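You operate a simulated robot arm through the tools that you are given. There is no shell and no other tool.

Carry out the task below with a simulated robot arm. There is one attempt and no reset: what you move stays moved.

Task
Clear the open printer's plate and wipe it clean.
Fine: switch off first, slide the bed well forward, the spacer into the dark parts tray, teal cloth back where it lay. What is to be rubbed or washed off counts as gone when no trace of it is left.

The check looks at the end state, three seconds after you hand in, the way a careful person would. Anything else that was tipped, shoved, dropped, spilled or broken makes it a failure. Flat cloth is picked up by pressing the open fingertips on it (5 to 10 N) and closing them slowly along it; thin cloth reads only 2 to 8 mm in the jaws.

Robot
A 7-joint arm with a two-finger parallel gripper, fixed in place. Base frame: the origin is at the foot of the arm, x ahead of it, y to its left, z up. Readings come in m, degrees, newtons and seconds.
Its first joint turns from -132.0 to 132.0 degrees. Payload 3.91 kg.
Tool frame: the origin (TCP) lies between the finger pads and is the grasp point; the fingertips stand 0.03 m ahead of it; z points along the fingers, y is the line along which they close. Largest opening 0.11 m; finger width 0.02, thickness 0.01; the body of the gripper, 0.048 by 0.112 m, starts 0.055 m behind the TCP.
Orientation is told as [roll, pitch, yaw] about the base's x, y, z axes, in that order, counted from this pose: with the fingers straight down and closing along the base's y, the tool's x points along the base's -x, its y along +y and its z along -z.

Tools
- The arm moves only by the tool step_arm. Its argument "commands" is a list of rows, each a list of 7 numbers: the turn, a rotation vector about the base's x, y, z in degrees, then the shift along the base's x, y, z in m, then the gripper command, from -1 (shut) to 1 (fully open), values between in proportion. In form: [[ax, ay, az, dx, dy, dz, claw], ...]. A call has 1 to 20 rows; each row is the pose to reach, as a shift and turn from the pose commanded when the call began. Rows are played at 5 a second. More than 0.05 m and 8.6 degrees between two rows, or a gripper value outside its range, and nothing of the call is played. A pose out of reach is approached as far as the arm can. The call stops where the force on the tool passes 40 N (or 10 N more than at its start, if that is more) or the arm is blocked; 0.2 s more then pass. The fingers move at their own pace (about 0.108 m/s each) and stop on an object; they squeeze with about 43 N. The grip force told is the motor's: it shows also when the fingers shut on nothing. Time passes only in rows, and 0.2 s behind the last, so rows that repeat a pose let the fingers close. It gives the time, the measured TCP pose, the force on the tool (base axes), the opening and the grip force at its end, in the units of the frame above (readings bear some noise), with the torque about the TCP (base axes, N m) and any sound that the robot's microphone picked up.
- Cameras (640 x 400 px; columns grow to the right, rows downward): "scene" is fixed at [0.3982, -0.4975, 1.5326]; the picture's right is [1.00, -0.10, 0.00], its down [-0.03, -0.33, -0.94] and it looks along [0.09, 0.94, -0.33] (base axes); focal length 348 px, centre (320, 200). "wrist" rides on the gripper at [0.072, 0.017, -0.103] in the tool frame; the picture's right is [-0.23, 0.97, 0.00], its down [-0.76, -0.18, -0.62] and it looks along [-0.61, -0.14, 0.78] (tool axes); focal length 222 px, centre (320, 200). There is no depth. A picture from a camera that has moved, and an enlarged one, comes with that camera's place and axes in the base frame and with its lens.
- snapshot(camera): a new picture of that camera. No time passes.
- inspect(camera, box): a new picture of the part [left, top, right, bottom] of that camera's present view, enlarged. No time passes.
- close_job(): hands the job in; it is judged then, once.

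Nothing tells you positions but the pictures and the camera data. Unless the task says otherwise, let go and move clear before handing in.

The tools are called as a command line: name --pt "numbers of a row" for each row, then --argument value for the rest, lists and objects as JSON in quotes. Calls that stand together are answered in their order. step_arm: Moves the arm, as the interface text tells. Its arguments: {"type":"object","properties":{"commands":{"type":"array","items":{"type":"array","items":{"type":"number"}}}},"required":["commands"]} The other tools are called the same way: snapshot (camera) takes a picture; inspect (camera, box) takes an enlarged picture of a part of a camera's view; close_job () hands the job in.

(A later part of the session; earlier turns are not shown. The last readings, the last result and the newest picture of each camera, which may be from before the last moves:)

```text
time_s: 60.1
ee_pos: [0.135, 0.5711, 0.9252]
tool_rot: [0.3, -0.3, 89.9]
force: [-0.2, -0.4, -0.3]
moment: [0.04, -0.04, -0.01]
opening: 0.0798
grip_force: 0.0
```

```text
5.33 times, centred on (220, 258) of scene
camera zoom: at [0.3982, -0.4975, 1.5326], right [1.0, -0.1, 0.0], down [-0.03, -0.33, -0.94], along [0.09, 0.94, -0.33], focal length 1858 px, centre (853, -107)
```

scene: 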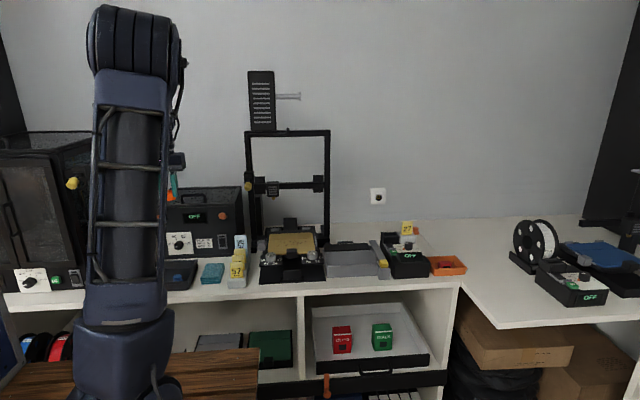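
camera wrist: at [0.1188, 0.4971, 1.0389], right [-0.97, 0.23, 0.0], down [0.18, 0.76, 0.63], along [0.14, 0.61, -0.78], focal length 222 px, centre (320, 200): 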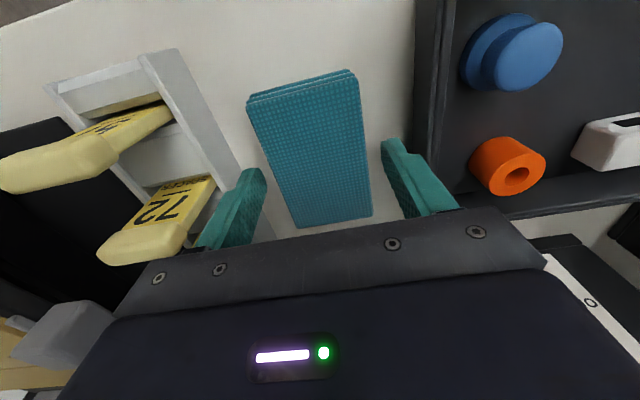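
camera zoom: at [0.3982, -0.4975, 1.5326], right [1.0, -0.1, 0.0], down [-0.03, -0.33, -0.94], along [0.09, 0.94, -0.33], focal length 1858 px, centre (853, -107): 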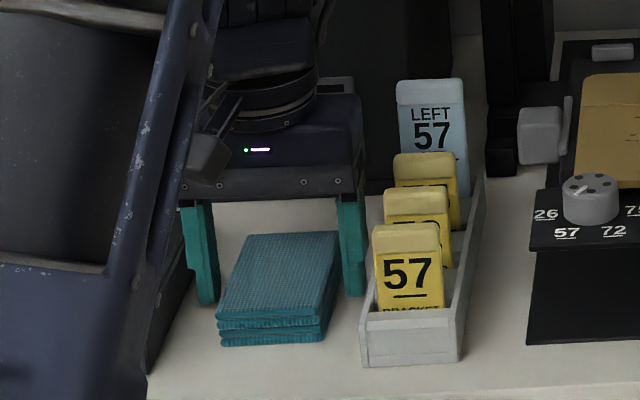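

No bench contact yet at tip z 0.895. I'll probe a bit further.

step_arm --pt "0 0 0 0 0 -0.0015 0.45" --pt "0 0 0 0 0 -0.003 0.45" --pt "0 0 0 0 0 -0.003 0.45"

```text
time_s: 60.9
ee_pos: [0.1349, 0.5709, 0.9219]
tool_rot: [0.2, -0.3, 90.0]
force: [0.4, -0.7, 0.4]
moment: [-0.02, -0.03, -0.03]
opening: 0.0797
grip_force: 0.1
```

step_arm --pt "0 0 0 0 0 -0.001 0.45" --pt "0 0 0 0 0 -0.002 0.45" --pt "0 0 0 0 0 -0.003 0.45"

inspect --camera "scene" --box '[195, 245, 255, 295]'

```text
time_s: 61.7
ee_pos: [0.1343, 0.5714, 0.9191]
tool_rot: [0.2, -0.4, 90.0]
force: [0.2, -4.1, 23.9]
moment: [-0.38, -1.07, -0.28]
opening: 0.0797
grip_force: 0.2
```

```text
8.00 times, centred on (225, 270) of scene
camera zoom: at [0.3982, -0.4975, 1.5326], right [1.0, -0.1, 0.0], down [-0.03, -0.33, -0.94], along [0.09, 0.94, -0.33], focal length 2787 px, centre (1080, -360)
```

zoom: 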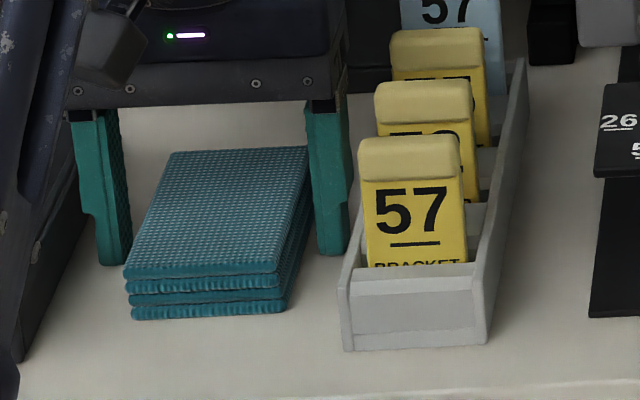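

Bench is at z ≈ 0.890 and the pad about 25 mm thick. I'll raise 5 mm so the pad will stick out below the tips, then close slowly on its sides.

step_arm --pt "0 0 0 0 0 0.003 0.45" --pt "0 0 0 0.001 0 0.006 0.45" --pt "0 0 0 0.001 0 0.006 0.35" --pt "0 0 0 0.001 0 0.006 0.25" --pt "0 0 0 0.001 0 0.006 0.18" --pt "0 0 0 0.001 0 0.006 0.12" --pt "0 0 0 0.001 0 0.006 0.06" --pt "0 0 0 0.001 0 0.006 0.0"

inspect --camera "scene" --box '[195, 245, 255, 295]'

snapshot --camera "wrist"

```text
time_s: 63.5
ee_pos: [0.1358, 0.5721, 0.9236]
tool_rot: [0.2, -0.2, 90.0]
force: [0.3, -0.6, -0.8]
moment: [0.0, -0.03, 0.02]
opening: 0.0637
grip_force: 43.0
```

```text
8.00 times, centred on (225, 270) of scene
camera zoom: at [0.3982, -0.4975, 1.5326], right [1.0, -0.1, 0.0], down [-0.03, -0.33, -0.94], along [0.09, 0.94, -0.33], focal length 2787 px, centre (1080, -360)
```

zoom: 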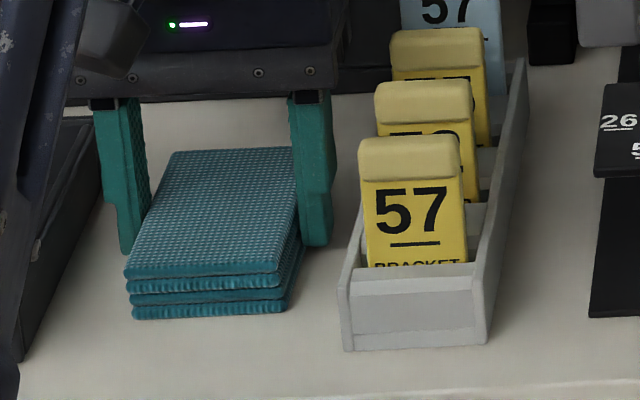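

```text
taken
camera wrist: at [0.1205, 0.498, 1.0279], right [-0.97, 0.23, 0.0], down [0.18, 0.76, 0.63], along [0.14, 0.61, -0.78], focal length 222 px, centre (320, 200)
```

wrist: 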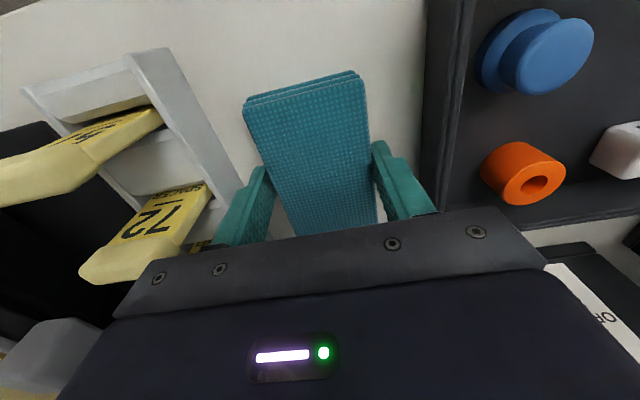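

The pad is held by its sides (63.7 mm, firm), with its base about 4 mm below the tips. I'll lift straight up and check the hold.

step_arm --pt "0 0 0 0 0 0.01 -0.1" --pt "0 0 0 0 0 0.03 -0.1" --pt "0 0 0 0 0 0.07 -0.1" --pt "0 0 0 0 0 0.11 -0.1" --pt "0 0 0 0 0 0.15 -0.1" --pt "0 0 0 0 0 0.2 -0.1" --pt "0 0 0 0 0 0.2 -0.1"

snapshot --camera "wrist"

inspect --camera "scene" --box '[160, 190, 260, 295]'

```text
time_s: 65.1
ee_pos: [0.135, 0.5705, 1.1244]
tool_rot: [0.2, -0.2, 89.9]
force: [0.5, -0.2, -1.2]
moment: [0.01, 0.0, 0.01]
opening: 0.0637
grip_force: 42.8
```

```text
taken
camera wrist: at [0.1194, 0.4963, 1.2288], right [-0.97, 0.23, 0.01], down [0.18, 0.76, 0.63], along [0.14, 0.61, -0.78], focal length 222 px, centre (320, 200)
```

wrist: 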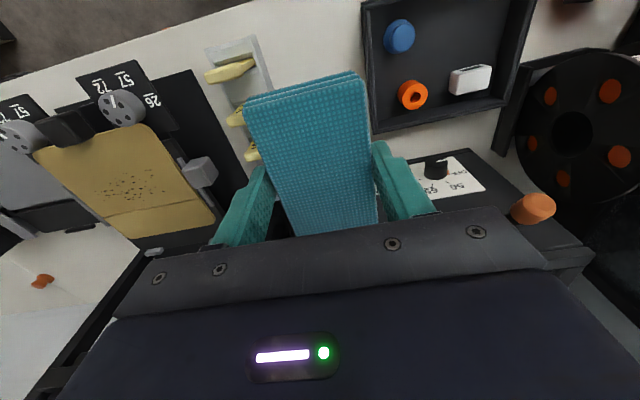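

```text
3.81 times, centred on (210, 242) of scene
camera zoom: at [0.3982, -0.4975, 1.5326], right [1.0, -0.1, 0.0], down [-0.03, -0.33, -0.94], along [0.09, 0.94, -0.33], focal length 1327 px, centre (739, 38)
```

zoom: 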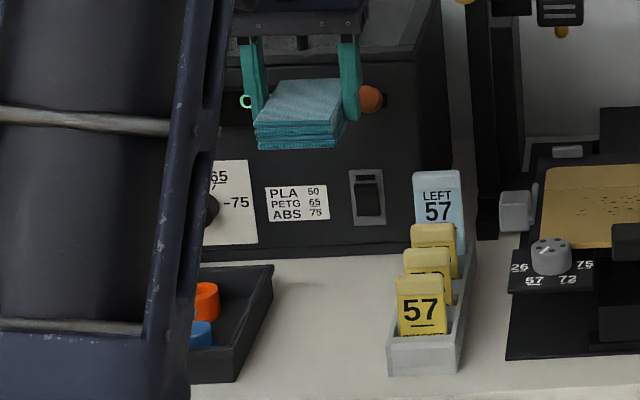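

The pad came up whole. I'll carry it to above the plate.

step_arm --pt "0 0 0 0.045 0.0 0.01 -0.1" --pt "0 0 0 0.09 0.01 0.01 -0.1" --pt "0 0 0 0.135 0.02 0.01 -0.1" --pt "0 0 0 0.18 0.03 0.01 -0.1" --pt "0 0 0 0.225 0.035 0.0 -0.1" --pt "0 0 0 0.27 0.04 -0.01 -0.1" --pt "0 0 0 0.27 0.04 -0.03 -0.1" --pt "0 0 0 0.27 0.04 -0.03 -0.1"

snapshot --camera "wrist"

inspect --camera "scene" --box '[245, 185, 345, 265]'

```text
time_s: 66.9
ee_pos: [0.4059, 0.6091, 1.093]
tool_rot: [0.2, -0.3, 90.0]
force: [0.4, 0.3, -1.2]
moment: [-0.02, -0.01, -0.02]
opening: 0.0634
grip_force: 43.6
```

```text
taken
camera wrist: at [0.3891, 0.5361, 1.1965], right [-0.97, 0.23, 0.0], down [0.18, 0.76, 0.63], along [0.14, 0.61, -0.78], focal length 222 px, centre (320, 200)
```

wrist: 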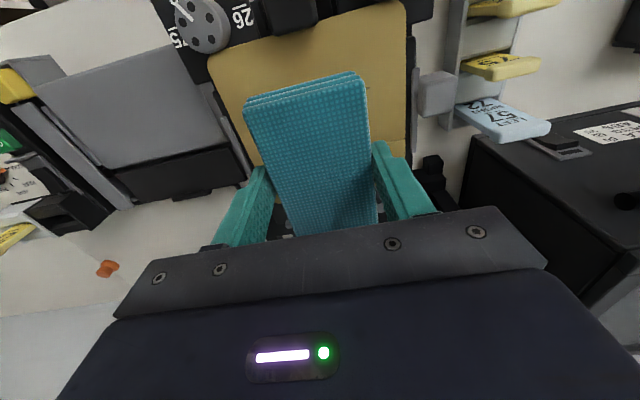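

```text
5.00 times, centred on (295, 225) of scene
camera zoom: at [0.3982, -0.4975, 1.5326], right [1.0, -0.1, 0.0], down [-0.03, -0.33, -0.94], along [0.09, 0.94, -0.33], focal length 1742 px, centre (445, 75)
```

zoom: 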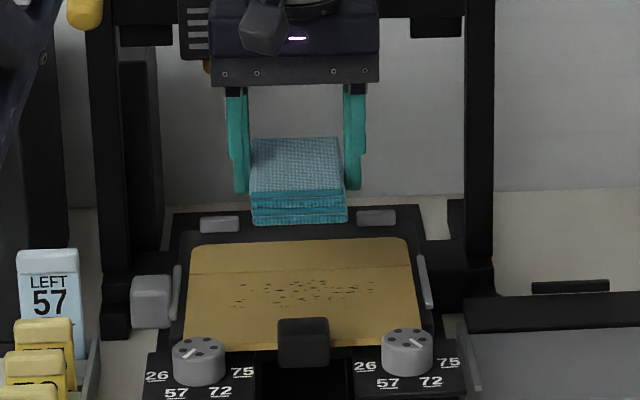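

The pad hangs centred over the specks, clear of tab and clips. I'll lower it toward the plate.

step_arm --pt "0 0 0 0 0.002 -0.025 -0.1" --pt "0 0 0 0 0.002 -0.045 -0.1" --pt "0 0 0 0 0.002 -0.055 -0.1" --pt "0 0 0 0 0.002 -0.058 -0.1"

inspect --camera "scene" --box '[245, 205, 345, 265]'

```text
time_s: 67.9
ee_pos: [0.4062, 0.6133, 1.0359]
tool_rot: [0.3, -0.3, 90.0]
force: [0.7, 0.6, -0.3]
moment: [0.01, -0.02, 0.0]
opening: 0.0633
grip_force: 42.7
```

```text
6.40 times, centred on (295, 235) of scene
camera zoom: at [0.3982, -0.4975, 1.5326], right [1.0, -0.1, 0.0], down [-0.03, -0.33, -0.94], along [0.09, 0.94, -0.33], focal length 2230 px, centre (480, -24)
```

zoom: 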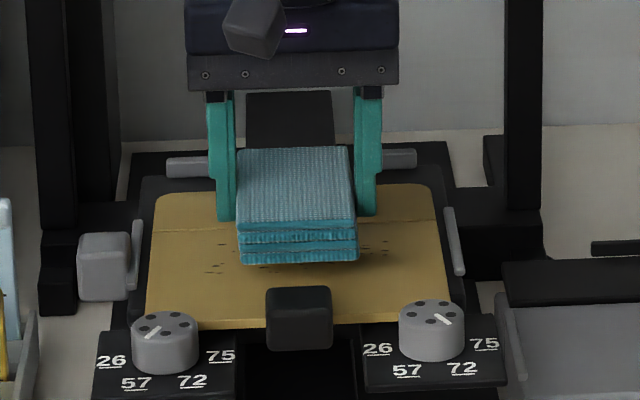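

step_arm --pt "0 0 0 0 0 -0.002 -0.1" --pt "0 0 0 0 0 -0.004 -0.1" --pt "0 0 0 0 0 -0.006 -0.1" --pt "0 0 0 0 0 -0.008 -0.1"

```text
time_s: 68.9
ee_pos: [0.4062, 0.6137, 1.0285]
tool_rot: [0.2, -0.2, 90.0]
force: [0.4, 1.1, 0.1]
moment: [0.02, 0.01, 0.0]
opening: 0.0635
grip_force: 42.9
```

step_arm --pt "0 0 0 0 0 -0.001 -0.1" --pt "0 0 0 0 0 -0.002 -0.1" --pt "0 0 0 0 0 -0.003 -0.1"

```text
time_s: 69.7
ee_pos: [0.4047, 0.6135, 1.0257]
tool_rot: [0.2, -0.2, 90.0]
force: [-0.4, 0.6, -0.7]
moment: [0.01, -0.01, 0.03]
opening: 0.0636
grip_force: 42.8
```

step_arm --pt "0 0 0 0 0 -0.001 -0.1" --pt "0 0 0 0 0 -0.002 -0.1" --pt "0 0 0 0 0 -0.003 -0.1"

inspect --camera "scene" --box '[245, 205, 345, 265]'

```text
time_s: 70.5
ee_pos: [0.4065, 0.6136, 1.0224]
tool_rot: [0.2, -0.1, 90.0]
force: [1.0, 0.4, -0.2]
moment: [-0.02, 0.02, 0.03]
opening: 0.0639
grip_force: 43.2
```

```text
6.40 times, centred on (295, 235) of scene
camera zoom: at [0.3982, -0.4975, 1.5326], right [1.0, -0.1, 0.0], down [-0.03, -0.33, -0.94], along [0.09, 0.94, -0.33], focal length 2230 px, centre (480, -24)
```

zoom: 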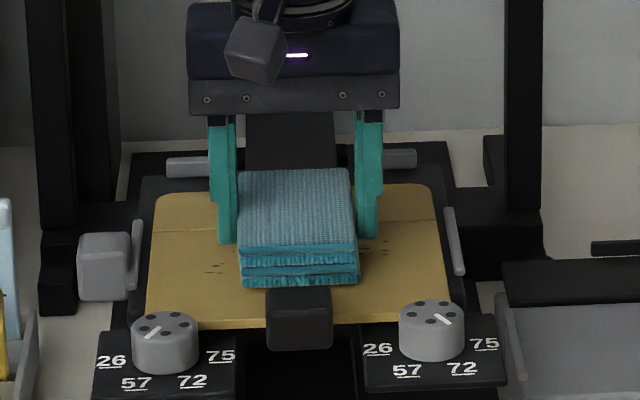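

No contact yet; continuing in 1 mm steps.

step_arm --pt "0 0 0 0 0 -0.001 -0.1" --pt "0 0 0 0 0 -0.002 -0.1" --pt "0 0 0 0 0 -0.002 -0.1"

```text
time_s: 71.3
ee_pos: [0.4072, 0.6123, 1.0214]
tool_rot: [0.2, -0.1, 90.0]
force: [0.9, -0.2, -0.8]
moment: [-0.01, 0.01, -0.01]
opening: 0.0634
grip_force: 43.2
```

step_arm --pt "0 0 0 0 0 -0.001 -0.1" --pt "0 0 0 0 0 -0.002 -0.1" --pt "0 0 0 0 0 -0.002 -0.1"

```text
time_s: 72.1
ee_pos: [0.4065, 0.6147, 1.0195]
tool_rot: [0.2, -0.4, 90.0]
force: [1.3, -1.8, 26.6]
moment: [-0.31, -0.29, -0.02]
opening: 0.0637
grip_force: 43.1
```

Contact with the plate at 26 N. I'll ease off about 1 mm to a moderate press.

step_arm --pt "0 0 0 0 0 0.0008 -0.1" --pt "0 0 0 0 0 0.0008 -0.1"

```text
time_s: 72.7
ee_pos: [0.4068, 0.6131, 1.0202]
tool_rot: [0.2, -0.4, 89.9]
force: [6.1, 4.6, 24.6]
moment: [0.2, -0.42, -0.05]
opening: 0.0637
grip_force: 43.4
```

step_arm --pt "0 0 0 0 0 0.0008 -0.1" --pt "0 0 0 0 0 0.0008 -0.1"

```text
time_s: 73.3
ee_pos: [0.4068, 0.613, 1.0196]
tool_rot: [0.3, -0.2, 90.0]
force: [4.4, 3.7, 14.0]
moment: [0.28, -0.38, -0.02]
opening: 0.0635
grip_force: 42.9
```

A 14 N press. I'll start wiping with slow sideways strokes.

step_arm --pt "0 0 0 -0.007 0 0 -0.1" --pt "0 0 0 -0.014 0 0 -0.1" --pt "0 0 0 -0.021 0 0 -0.1" --pt "0 0 0 -0.028 0 0 -0.1" --pt "0 0 0 -0.021 0 0 -0.1" --pt "0 0 0 -0.014 0 0 -0.1" --pt "0 0 0 -0.007 0 0 -0.1" --pt "0 0 0 0 0 0 -0.1" --pt "0 0 0 0.007 0 0 -0.1" --pt "0 0 0 0.014 0 0 -0.1" --pt "0 0 0 0.021 0 0 -0.1" --pt "0 0 0 0.028 0 0 -0.1"

inspect --camera "scene" --box '[245, 205, 345, 265]'

snapshot --camera "wrist"

```text
time_s: 75.9
ee_pos: [0.4335, 0.6134, 1.019]
tool_rot: [0.2, -0.3, 90.0]
force: [-4.0, 0.6, 12.0]
moment: [-0.07, 0.07, -0.01]
opening: 0.0636
grip_force: 42.5
```

```text
6.40 times, centred on (295, 235) of scene
camera zoom: at [0.3982, -0.4975, 1.5326], right [1.0, -0.1, 0.0], down [-0.03, -0.33, -0.94], along [0.09, 0.94, -0.33], focal length 2230 px, centre (480, -24)
```

zoom: 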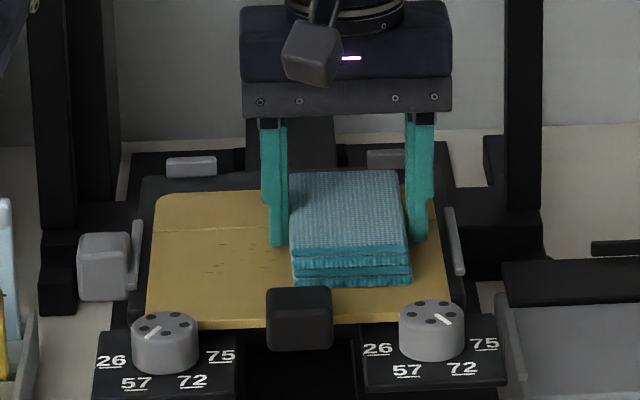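

```text
taken
camera wrist: at [0.4181, 0.5396, 1.1233], right [-0.97, 0.23, 0.0], down [0.18, 0.76, 0.63], along [0.14, 0.61, -0.78], focal length 222 px, centre (320, 200)
```

wrist: 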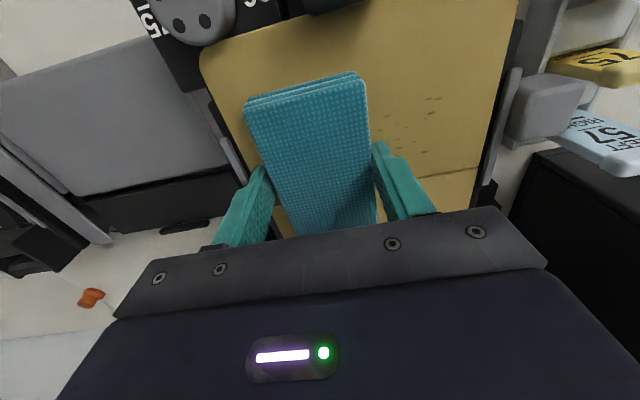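

The specks are fading. I'll continue with repeated strokes, also shifting a little in y.

step_arm --pt "0 0 0 -0.008 0.002 0 -0.1" --pt "0 0 0 -0.016 0.003 0 -0.1" --pt "0 0 0 -0.024 0.004 0 -0.1" --pt "0 0 0 -0.032 0.005 0 -0.1" --pt "0 0 0 -0.04 0.005 0 -0.1" --pt "0 0 0 -0.048 0.005 0 -0.1" --pt "0 0 0 -0.056 0.005 0 -0.1" --pt "0 0 0 -0.06 0.005 0 -0.1" --pt "0 0 0 -0.052 -0.005 0 -0.1" --pt "0 0 0 -0.044 -0.01 0 -0.1" --pt "0 0 0 -0.036 -0.01 0 -0.1" --pt "0 0 0 -0.028 -0.01 0 -0.1" --pt "0 0 0 -0.02 -0.01 0 -0.1" --pt "0 0 0 -0.012 -0.01 0 -0.1" --pt "0 0 0 -0.004 -0.01 0 -0.1" --pt "0 0 0 0.004 -0.01 0 -0.1"

inspect --camera "scene" --box '[245, 205, 345, 265]'

inspect --camera "wrist" --box '[200, 0, 540, 220]'

```text
time_s: 79.3
ee_pos: [0.4382, 0.6026, 1.021]
tool_rot: [0.2, -0.2, 90.0]
force: [-0.4, 0.0, -0.5]
moment: [0.01, -0.01, -0.02]
opening: 0.0637
grip_force: 43.0
```

```text
6.40 times, centred on (295, 235) of scene
camera zoom: at [0.3982, -0.4975, 1.5326], right [1.0, -0.1, 0.0], down [-0.03, -0.33, -0.94], along [0.09, 0.94, -0.33], focal length 2230 px, centre (480, -24)
```

zoom: 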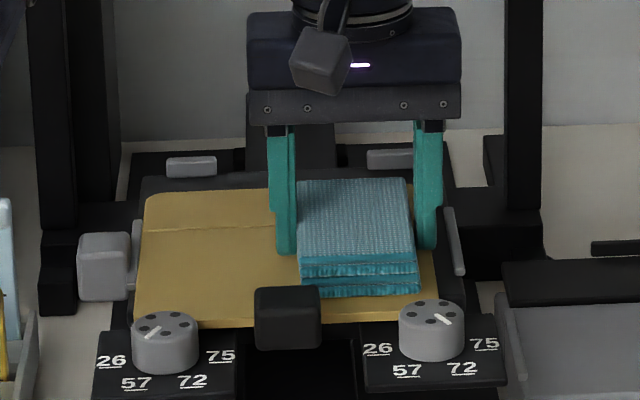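

```text
1.82 times, centred on (370, 110) of wrist
camera zoom: at [0.422, 0.5285, 1.1237], right [-0.97, 0.23, 0.0], down [0.18, 0.76, 0.63], along [0.14, 0.61, -0.78], focal length 404 px, centre (229, 364)
```

zoom: 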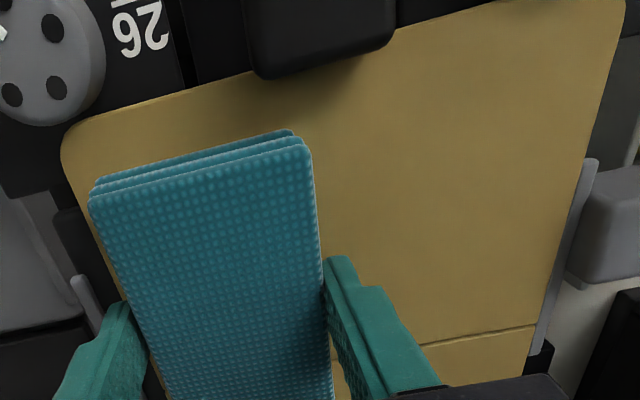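

The specks look gone, but the gold plate with its tab has shifted about 6 mm toward −x relative to the bed frame. I'll lift the pad and look closely before anything else.

step_arm --pt "0 0 0 0 0 0.02 -0.1" --pt "0 0 0 0 0 0.06 -0.1" --pt "0 0 0 0 -0.01 0.1 -0.1" --pt "0 0 0 0 -0.02 0.14 -0.1" --pt "0 0 0 0 -0.02 0.14 -0.1"

inspect --camera "scene" --box '[265, 220, 325, 265]'

inspect --camera "scene" --box '[245, 205, 345, 265]'

snapshot --camera "wrist"

```text
time_s: 80.5
ee_pos: [0.4396, 0.5819, 1.1608]
tool_rot: [0.2, -0.2, 90.0]
force: [-0.6, 0.3, 0.1]
moment: [0.02, 0.01, 0.0]
opening: 0.0639
grip_force: 43.4
```

```text
8.89 times, centred on (295, 242) of scene
camera zoom: at [0.3982, -0.4975, 1.5326], right [1.0, -0.1, 0.0], down [-0.03, -0.33, -0.94], along [0.09, 0.94, -0.33], focal length 3097 px, centre (542, -178)
```

zoom: 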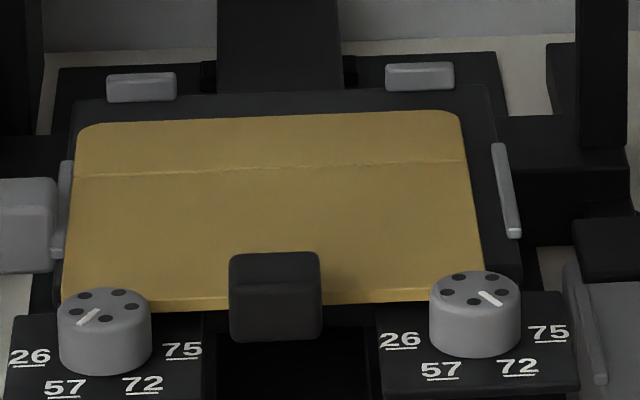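

```text
6.40 times, centred on (295, 235) of scene
camera zoom: at [0.3982, -0.4975, 1.5326], right [1.0, -0.1, 0.0], down [-0.03, -0.33, -0.94], along [0.09, 0.94, -0.33], focal length 2230 px, centre (480, -24)
```

zoom: 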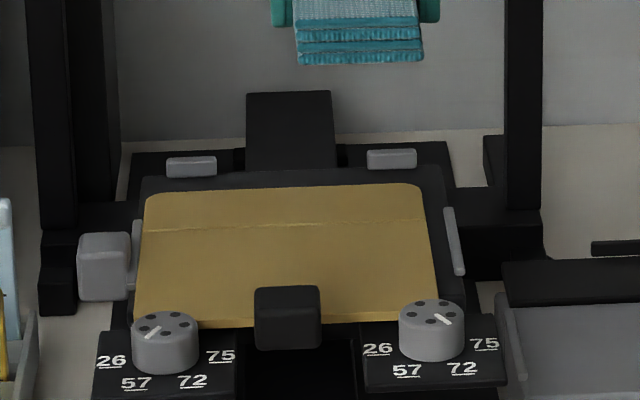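

```text
taken
camera wrist: at [0.4234, 0.5089, 1.2632], right [-0.97, 0.23, 0.01], down [0.18, 0.76, 0.63], along [0.14, 0.61, -0.78], focal length 222 px, centre (320, 200)
```

wrist: 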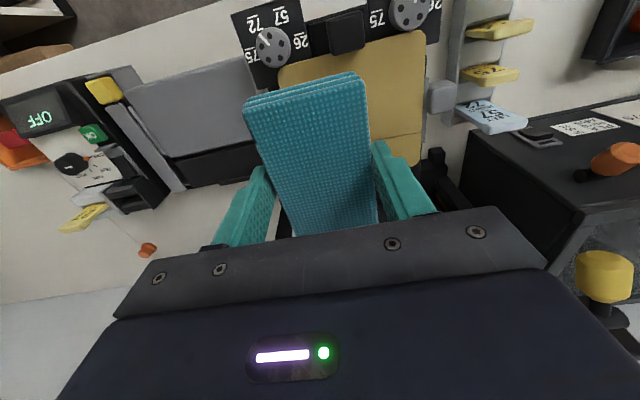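

The plate looks clean from here, but comparing with the earlier pictures I see the gold sheet (its tab is part of it) slid about 2.5 cm forward on the bed during the pull and about 6 mm toward −x while wiping. First I'll swing the pad aside and check the plate's cleanliness from a better angle; later I'll reseat the sheet.

step_arm --pt "0 0 0 -0.045 0 0 -0.1" --pt "0 0 0 -0.09 0 0 -0.1" --pt "0 0 0 -0.135 0 0 -0.1" --pt "0 0 0 -0.18 -0.005 0 -0.1" --pt "0 0 0 -0.225 -0.01 0 -0.1" --pt "0 0 0 -0.265 -0.01 0 -0.1" --pt "0 0 0 -0.265 -0.01 0 -0.1"

snapshot --camera "wrist"

inspect --camera "wrist" --box '[70, 60, 250, 240]'

inspect --camera "scene" --box '[268, 225, 318, 260]'

```text
time_s: 82.1
ee_pos: [0.1728, 0.5737, 1.1617]
tool_rot: [0.2, -0.2, 90.0]
force: [0.2, 0.0, -0.9]
moment: [-0.04, 0.05, -0.02]
opening: 0.0637
grip_force: 43.5
```

```text
taken
camera wrist: at [0.1564, 0.4997, 1.2646], right [-0.97, 0.23, 0.0], down [0.18, 0.76, 0.63], along [0.14, 0.61, -0.78], focal length 222 px, centre (320, 200)
```

wrist: 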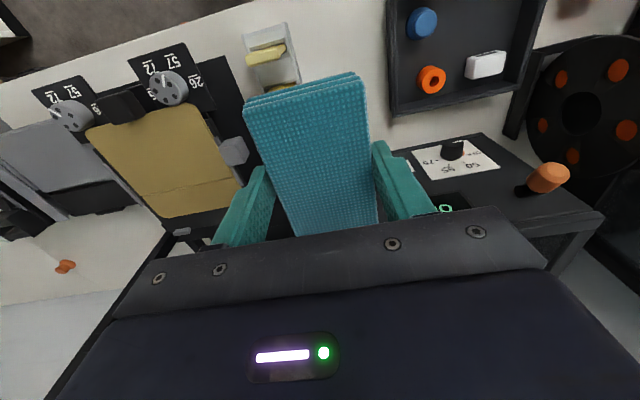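

```text
2.22 times, centred on (160, 150) of wrist
camera zoom: at [0.1564, 0.4997, 1.2646], right [-0.97, 0.23, 0.0], down [0.18, 0.76, 0.63], along [0.14, 0.61, -0.78], focal length 494 px, centre (676, 311)
```

zoom: 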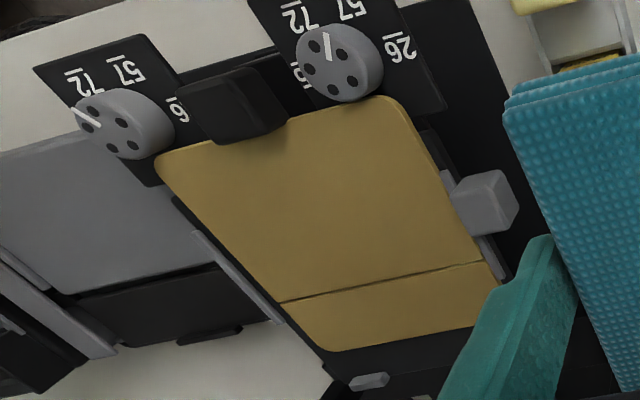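

```text
11.43 times, centred on (293, 242) of scene
camera zoom: at [0.3982, -0.4975, 1.5326], right [1.0, -0.1, 0.0], down [-0.03, -0.33, -0.94], along [0.09, 0.94, -0.33], focal length 3982 px, centre (629, -286)
```

zoom: 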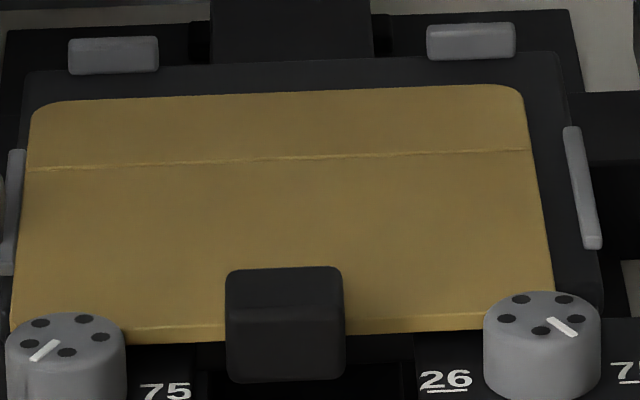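

The plate appears clean. Before I put the cloth away, I'll check the plate at higher magnification.

inspect --camera "wrist" --box '[90, 110, 170, 170]'

inspect --camera "wrist" --box '[150, 110, 240, 180]'

inspect --camera "wrist" --box '[130, 160, 240, 225]'

inspect --camera "scene" --box '[269, 229, 294, 256]'

inspect --camera "scene" --box '[290, 229, 315, 256]'

```text
6.67 times, centred on (130, 140) of wrist
camera zoom: at [0.1564, 0.4997, 1.2646], right [-0.97, 0.23, 0.0], down [0.18, 0.76, 0.63], along [0.14, 0.61, -0.78], focal length 1481 px, centre (1587, 600)
```

zoom: 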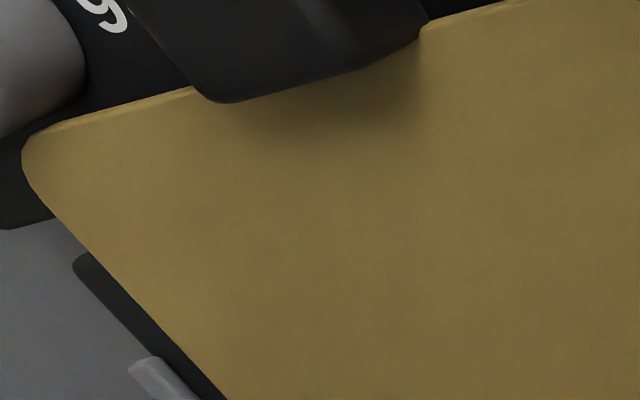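

```text
5.71 times, centred on (195, 145) of wrist
camera zoom: at [0.1564, 0.4997, 1.2646], right [-0.97, 0.23, 0.0], down [0.18, 0.76, 0.63], along [0.14, 0.61, -0.78], focal length 1269 px, centre (1034, 514)
```

zoom: 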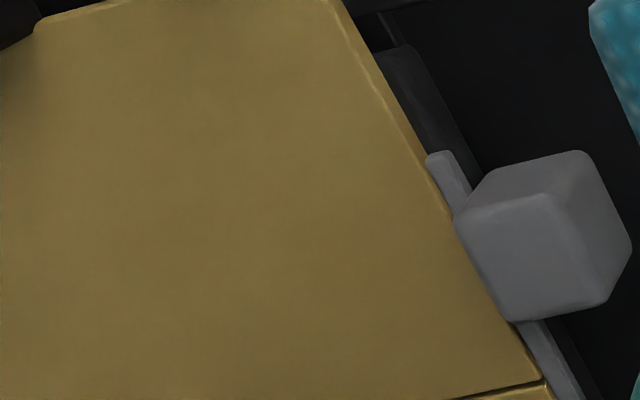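

```text
5.82 times, centred on (185, 192) of wrist
camera zoom: at [0.1564, 0.4997, 1.2646], right [-0.97, 0.23, 0.0], down [0.18, 0.76, 0.63], along [0.14, 0.61, -0.78], focal length 1292 px, centre (1106, 244)
```

zoom: 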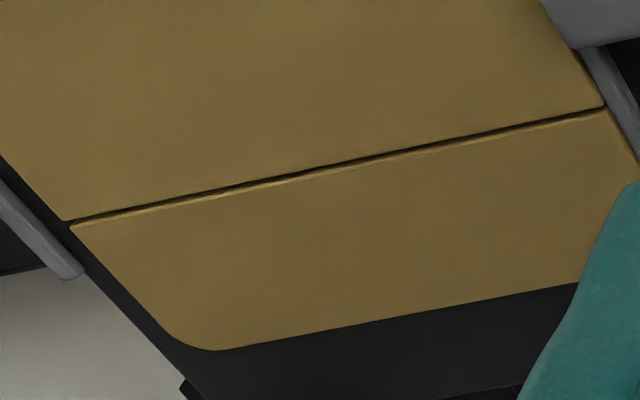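

```text
14.81 times, centred on (282, 242) of scene
camera zoom: at [0.3982, -0.4975, 1.5326], right [1.0, -0.1, 0.0], down [-0.03, -0.33, -0.94], along [0.09, 0.94, -0.33], focal length 5162 px, centre (890, -430)
```

zoom: 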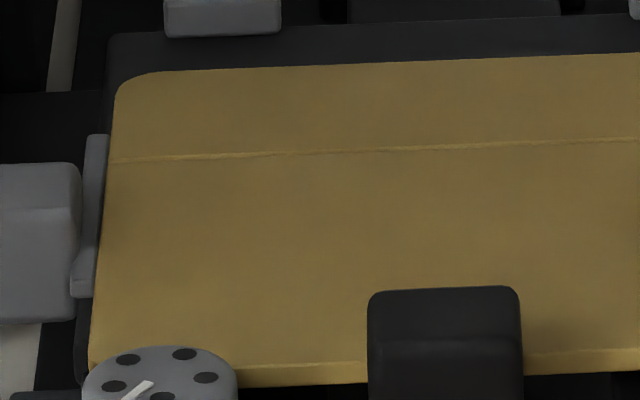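

```text
14.81 times, centred on (302, 242) of scene
camera zoom: at [0.3982, -0.4975, 1.5326], right [1.0, -0.1, 0.0], down [-0.03, -0.33, -0.94], along [0.09, 0.94, -0.33], focal length 5162 px, centre (579, -430)
```

zoom: 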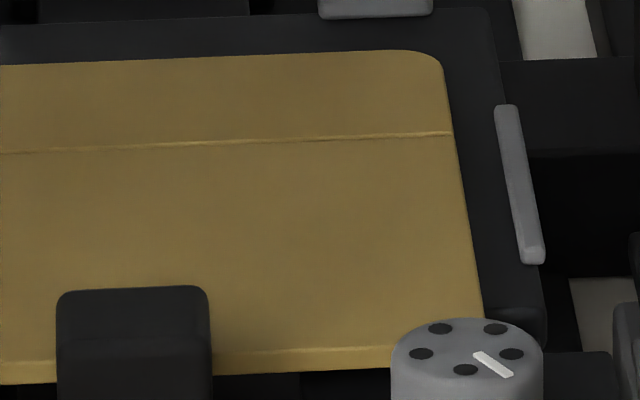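

No trace remains at any magnification. I'll now bring the cloth back to its spot at (0.1355, 0.575) and lower it to just above the bench.

step_arm --pt "0 0 0 -0.02 0.001 -0.03 -0.1" --pt "0 0 0 -0.0373 0.001 -0.06 -0.1" --pt "0 0 0 -0.0373 0.001 -0.1 -0.1" --pt "0 0 0 -0.0373 0.001 -0.14 -0.1" --pt "0 0 0 -0.0373 0.001 -0.18 -0.1" --pt "0 0 0 -0.0373 0.001 -0.21 -0.1" --pt "0 0 0 -0.0373 0.001 -0.225 -0.1" --pt "0 0 0 -0.0373 0.001 -0.225 -0.1"

inspect --camera "scene" --box '[180, 220, 260, 295]'

snapshot --camera "wrist"

```text
time_s: 83.9
ee_pos: [0.1353, 0.5741, 0.9333]
tool_rot: [0.2, -0.2, 90.0]
force: [-0.3, -0.8, -0.4]
moment: [-0.04, 0.0, 0.0]
opening: 0.0637
grip_force: 42.8
```

```text
5.33 times, centred on (220, 258) of scene
camera zoom: at [0.3982, -0.4975, 1.5326], right [1.0, -0.1, 0.0], down [-0.03, -0.33, -0.94], along [0.09, 0.94, -0.33], focal length 1858 px, centre (853, -107)
```

zoom: 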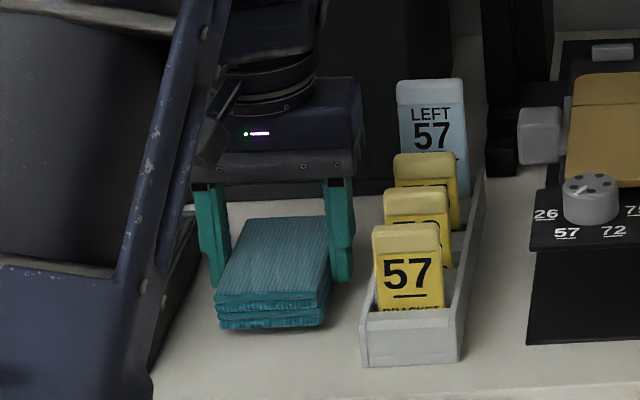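

```text
taken
camera wrist: at [0.1197, 0.5001, 1.0377], right [-0.97, 0.23, 0.0], down [0.18, 0.76, 0.63], along [0.14, 0.61, -0.78], focal length 222 px, centre (320, 200)
```

wrist: 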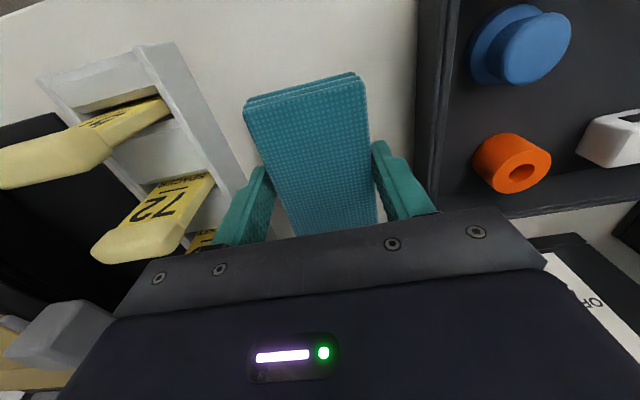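

The pad hovers about 9 mm over its spot. I'll set it down gently.

step_arm --pt "0 0 0 0 0 -0.003 -0.1" --pt "0 0 0 0 0 -0.006 -0.1" --pt "0 0 0 0 0 -0.008 -0.1" --pt "0 0 0 0 0 -0.009 -0.1"

```text
time_s: 84.9
ee_pos: [0.1352, 0.5738, 0.925]
tool_rot: [0.2, -0.3, 90.0]
force: [0.0, -0.5, -0.7]
moment: [0.0, -0.02, 0.01]
opening: 0.0637
grip_force: 42.8
```

step_arm --pt "0 0 0 0 0 -0.001 -0.1" --pt "0 0 0 0 0 -0.002 -0.1" --pt "0 0 0 0 0 -0.002 -0.1"

```text
time_s: 85.7
ee_pos: [0.1364, 0.575, 0.9236]
tool_rot: [0.3, -0.2, 90.0]
force: [-0.6, -1.2, 3.5]
moment: [-0.1, -0.16, -0.03]
opening: 0.0635
grip_force: 43.2
```

The pad touches the bench (3.5 N). I'll open slowly to 80 mm and rise straight up.

step_arm --pt "0 0 0 0 0 0 0.18" --pt "0 0 0 0 0 0 0.25" --pt "0 0 0 0 0 0 0.35" --pt "0 0 0 0 0 0 0.42" --pt "0 0 0 0 0 0 0.42" --pt "0 0 0 0 0 0.02 0.42" --pt "0 0 0 0 0 0.05 0.42" --pt "0 0 0 0 0 0.09 0.42" --pt "0 0 0 0 0 0.13 0.42" --pt "0 0 0 0 0 0.17 0.42" --pt "0 0 0 0 0 0.2 0.42"

inspect --camera "scene" --box '[180, 220, 260, 295]'

snapshot --camera "wrist"

```text
time_s: 88.1
ee_pos: [0.1357, 0.5735, 1.1235]
tool_rot: [0.2, -0.3, 90.0]
force: [0.7, -0.1, 0.0]
moment: [-0.01, 0.03, -0.04]
opening: 0.078
grip_force: 0.2
```

```text
5.33 times, centred on (220, 258) of scene
camera zoom: at [0.3982, -0.4975, 1.5326], right [1.0, -0.1, 0.0], down [-0.03, -0.33, -0.94], along [0.09, 0.94, -0.33], focal length 1858 px, centre (853, -107)
```

zoom: 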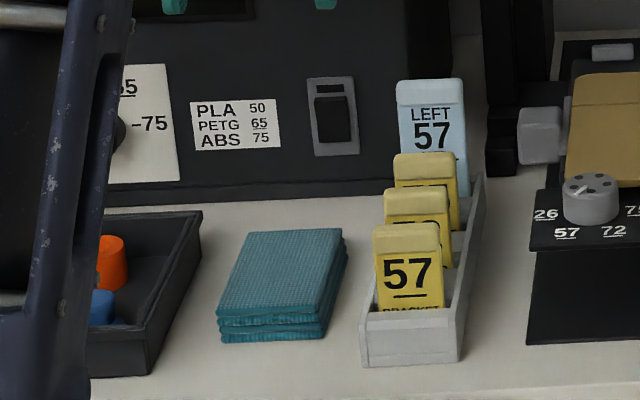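

```text
taken
camera wrist: at [0.1197, 0.5001, 1.2274], right [-0.97, 0.23, 0.0], down [0.18, 0.76, 0.63], along [0.14, 0.61, -0.78], focal length 222 px, centre (320, 200)
```

wrist: 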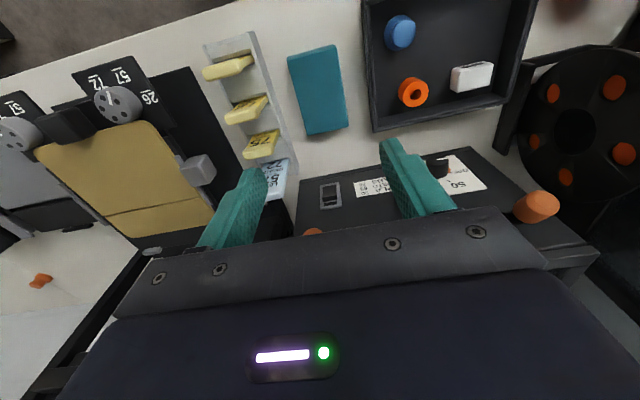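

The cloth lies where it was, within a couple of millimetres. Now I'll reseat the gold sheet: hover over its tab (about x 0.399, y 0.503–0.533) and grip it to shift it back.

step_arm --pt "0 0 0 0.04 -0.01 0.01 0.2" --pt "0 0 0 0.085 -0.02 0.01 0.0" --pt "0 0 0 0.13 -0.03 0.01 -0.16" --pt "0 0 0 0.175 -0.04 0.0 -0.16" --pt "0 0 0 0.22 -0.05 -0.01 -0.16" --pt "0 0 0 0.2635 -0.06 -0.02 -0.16" --pt "0 0 0 0.2635 -0.0615 -0.045 -0.16" --pt "0 0 0 0.2635 -0.0615 -0.045 -0.16"

snapshot --camera "wrist"

inspect --camera "scene" --box '[255, 215, 335, 270]'

```text
time_s: 89.9
ee_pos: [0.3989, 0.514, 1.0767]
tool_rot: [0.2, -0.1, 90.0]
force: [0.1, -0.6, 0.0]
moment: [0.02, 0.01, 0.01]
opening: 0.0464
grip_force: 0.0
```

```text
taken
camera wrist: at [0.3838, 0.4391, 1.181], right [-0.97, 0.23, 0.0], down [0.18, 0.76, 0.63], along [0.14, 0.61, -0.78], focal length 222 px, centre (320, 200)
```

wrist: 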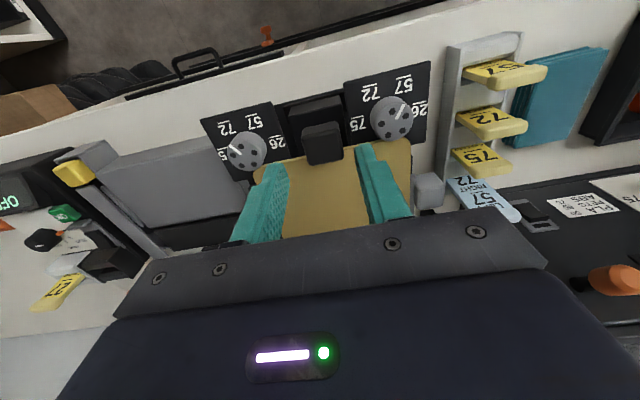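

```text
7.27 times, centred on (295, 242) of scene
camera zoom: at [0.3982, -0.4975, 1.5326], right [1.0, -0.1, 0.0], down [-0.03, -0.33, -0.94], along [0.09, 0.94, -0.33], focal length 2534 px, centre (502, -109)
```

zoom: 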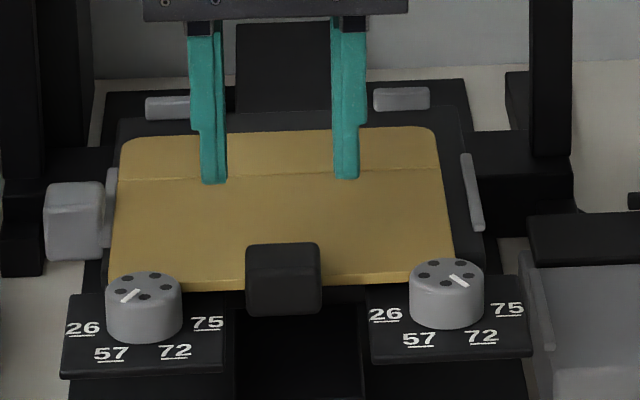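

The fingers are lined up with the tab. I'll lower, straddle it and close.

step_arm --pt "0 0 0 0.001 -0.001 -0.02 -0.16" --pt "0 0 0 0.001 -0.001 -0.04 -0.16" --pt "0 0 0 0.001 -0.001 -0.055 -0.16" --pt "0 0 0 0.001 -0.001 -0.064 -0.16" --pt "0 0 0 0.001 -0.001 -0.064 -0.16"

inspect --camera "wrist" --box '[220, 70, 440, 230]'

inspect --camera "scene" --box '[255, 215, 335, 270]'

```text
time_s: 91.1
ee_pos: [0.4006, 0.5118, 1.0142]
tool_rot: [0.1, -0.2, 90.0]
force: [-0.2, -0.2, -0.9]
moment: [-0.06, 0.01, 0.0]
opening: 0.0461
grip_force: 0.1
```

```text
2.50 times, centred on (330, 150) of wrist
camera zoom: at [0.3842, 0.4383, 1.1188], right [-0.97, 0.23, 0.0], down [0.18, 0.76, 0.63], along [0.14, 0.61, -0.78], focal length 555 px, centre (295, 325)
```

zoom: 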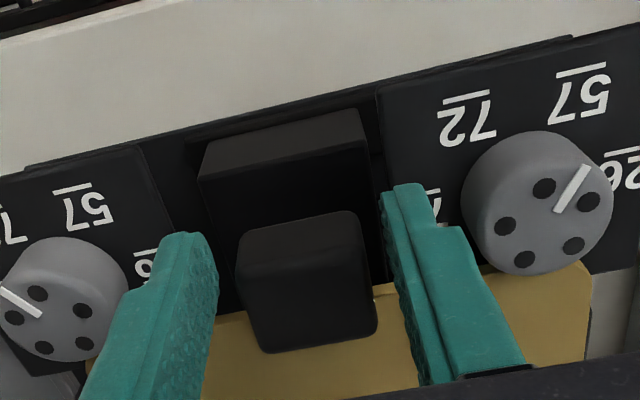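

```text
7.27 times, centred on (295, 242) of scene
camera zoom: at [0.3982, -0.4975, 1.5326], right [1.0, -0.1, 0.0], down [-0.03, -0.33, -0.94], along [0.09, 0.94, -0.33], focal length 2534 px, centre (502, -109)
```

zoom: 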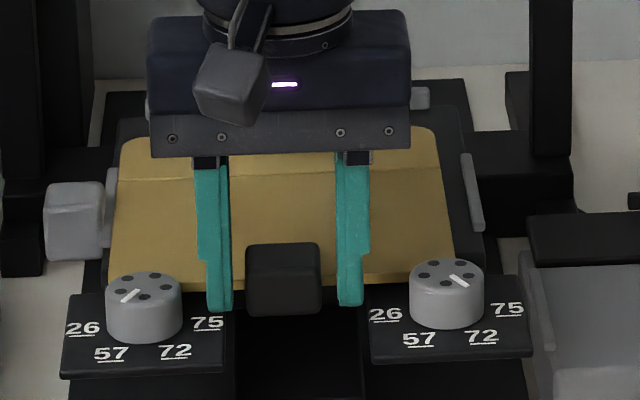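

Well centred. I'll close on the tab.

step_arm --pt "0 0 0 0 0 0 -0.3" --pt "0 0 0 0 0 0 -0.4" --pt "0 0 0 0 0 0 -0.6" --pt "0 0 0 0 0 0 -0.6"

```text
time_s: 92.1
ee_pos: [0.4013, 0.5129, 1.015]
tool_rot: [0.2, -0.2, 90.0]
force: [0.5, 0.2, -0.3]
moment: [-0.01, -0.08, 0.07]
opening: 0.0333
grip_force: 42.6
```

Gripped. I'll shift the sheet +6 mm in x and part of the way back in y, then check force and picture.

step_arm --pt "0 0 0 0.002 0.001 0 -0.6" --pt "0 0 0 0.004 0.002 0 -0.6" --pt "0 0 0 0.006 0.004 0 -0.6" --pt "0 0 0 0.006 0.007 0 -0.6" --pt "0 0 0 0.006 0.01 0 -0.6" --pt "0 0 0 0.006 0.013 0 -0.6" --pt "0 0 0 0.006 0.016 0 -0.6"

inspect --camera "scene" --box '[265, 220, 325, 265]'

snapshot --camera "wrist"

```text
time_s: 93.7
ee_pos: [0.406, 0.5274, 1.0148]
tool_rot: [0.2, -0.3, 90.0]
force: [1.9, -3.0, 14.4]
moment: [0.45, -0.1, 0.01]
opening: 0.0332
grip_force: 42.7
```

```text
8.89 times, centred on (295, 242) of scene
camera zoom: at [0.3982, -0.4975, 1.5326], right [1.0, -0.1, 0.0], down [-0.03, -0.33, -0.94], along [0.09, 0.94, -0.33], focal length 3097 px, centre (542, -178)
```

zoom: 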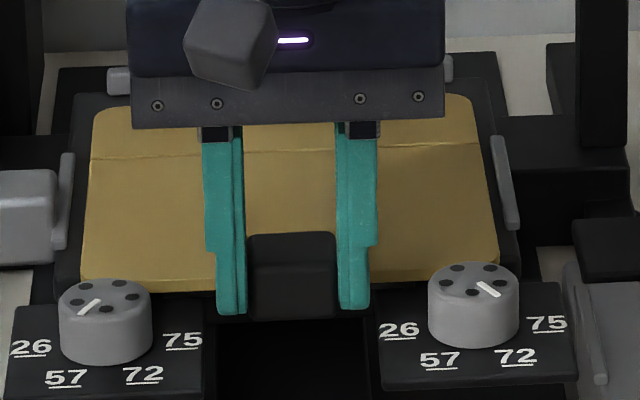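

```text
taken
camera wrist: at [0.3901, 0.4541, 1.1187], right [-0.97, 0.23, 0.0], down [0.18, 0.76, 0.63], along [0.14, 0.61, -0.78], focal length 222 px, centre (320, 200)
```

wrist: 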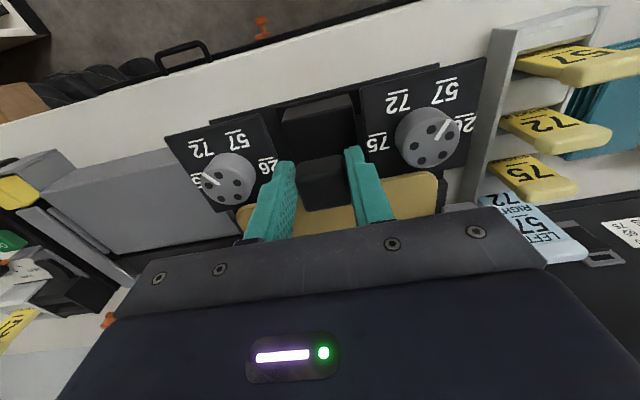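

The sheet moved back, but a 14 N vertical load built up and the carriage followed by a few millimetres. I'll relieve that by rising slightly before pushing further.

step_arm --pt "0 0 0 0 0 0.0005 -0.6" --pt "0 0 0 0 0 0.001 -0.6" --pt "0 0 0 0 0 0.001 -0.6"

```text
time_s: 94.5
ee_pos: [0.4058, 0.5269, 1.0146]
tool_rot: [0.3, -0.2, 90.0]
force: [0.6, 0.1, 0.6]
moment: [-0.14, -0.03, 0.03]
opening: 0.0332
grip_force: 42.7
```

The vertical load is gone. I'll continue pushing the sheet back in small increments, watching forces and the picture.

step_arm --pt "0 0 0 0 0.001 0.0001 -0.6" --pt "0 0 0 0 0.002 0.0002 -0.6" --pt "0 0 0 0 0.003 0.0003 -0.6" --pt "0 0 0 0 0.004 0.0004 -0.6"

inspect --camera "scene" --box '[265, 220, 325, 265]'

```text
time_s: 95.5
ee_pos: [0.4068, 0.5317, 1.0174]
tool_rot: [0.3, -0.2, 90.0]
force: [0.9, 0.2, 0.2]
moment: [-0.13, -0.02, -0.01]
opening: 0.0332
grip_force: 42.7
```

```text
8.89 times, centred on (295, 242) of scene
camera zoom: at [0.3982, -0.4975, 1.5326], right [1.0, -0.1, 0.0], down [-0.03, -0.33, -0.94], along [0.09, 0.94, -0.33], focal length 3097 px, centre (542, -178)
```

zoom: 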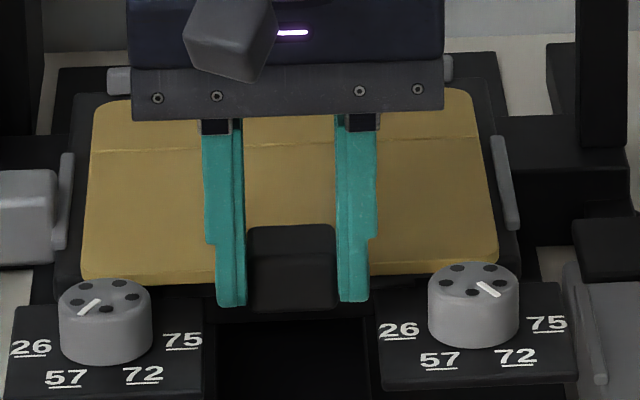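

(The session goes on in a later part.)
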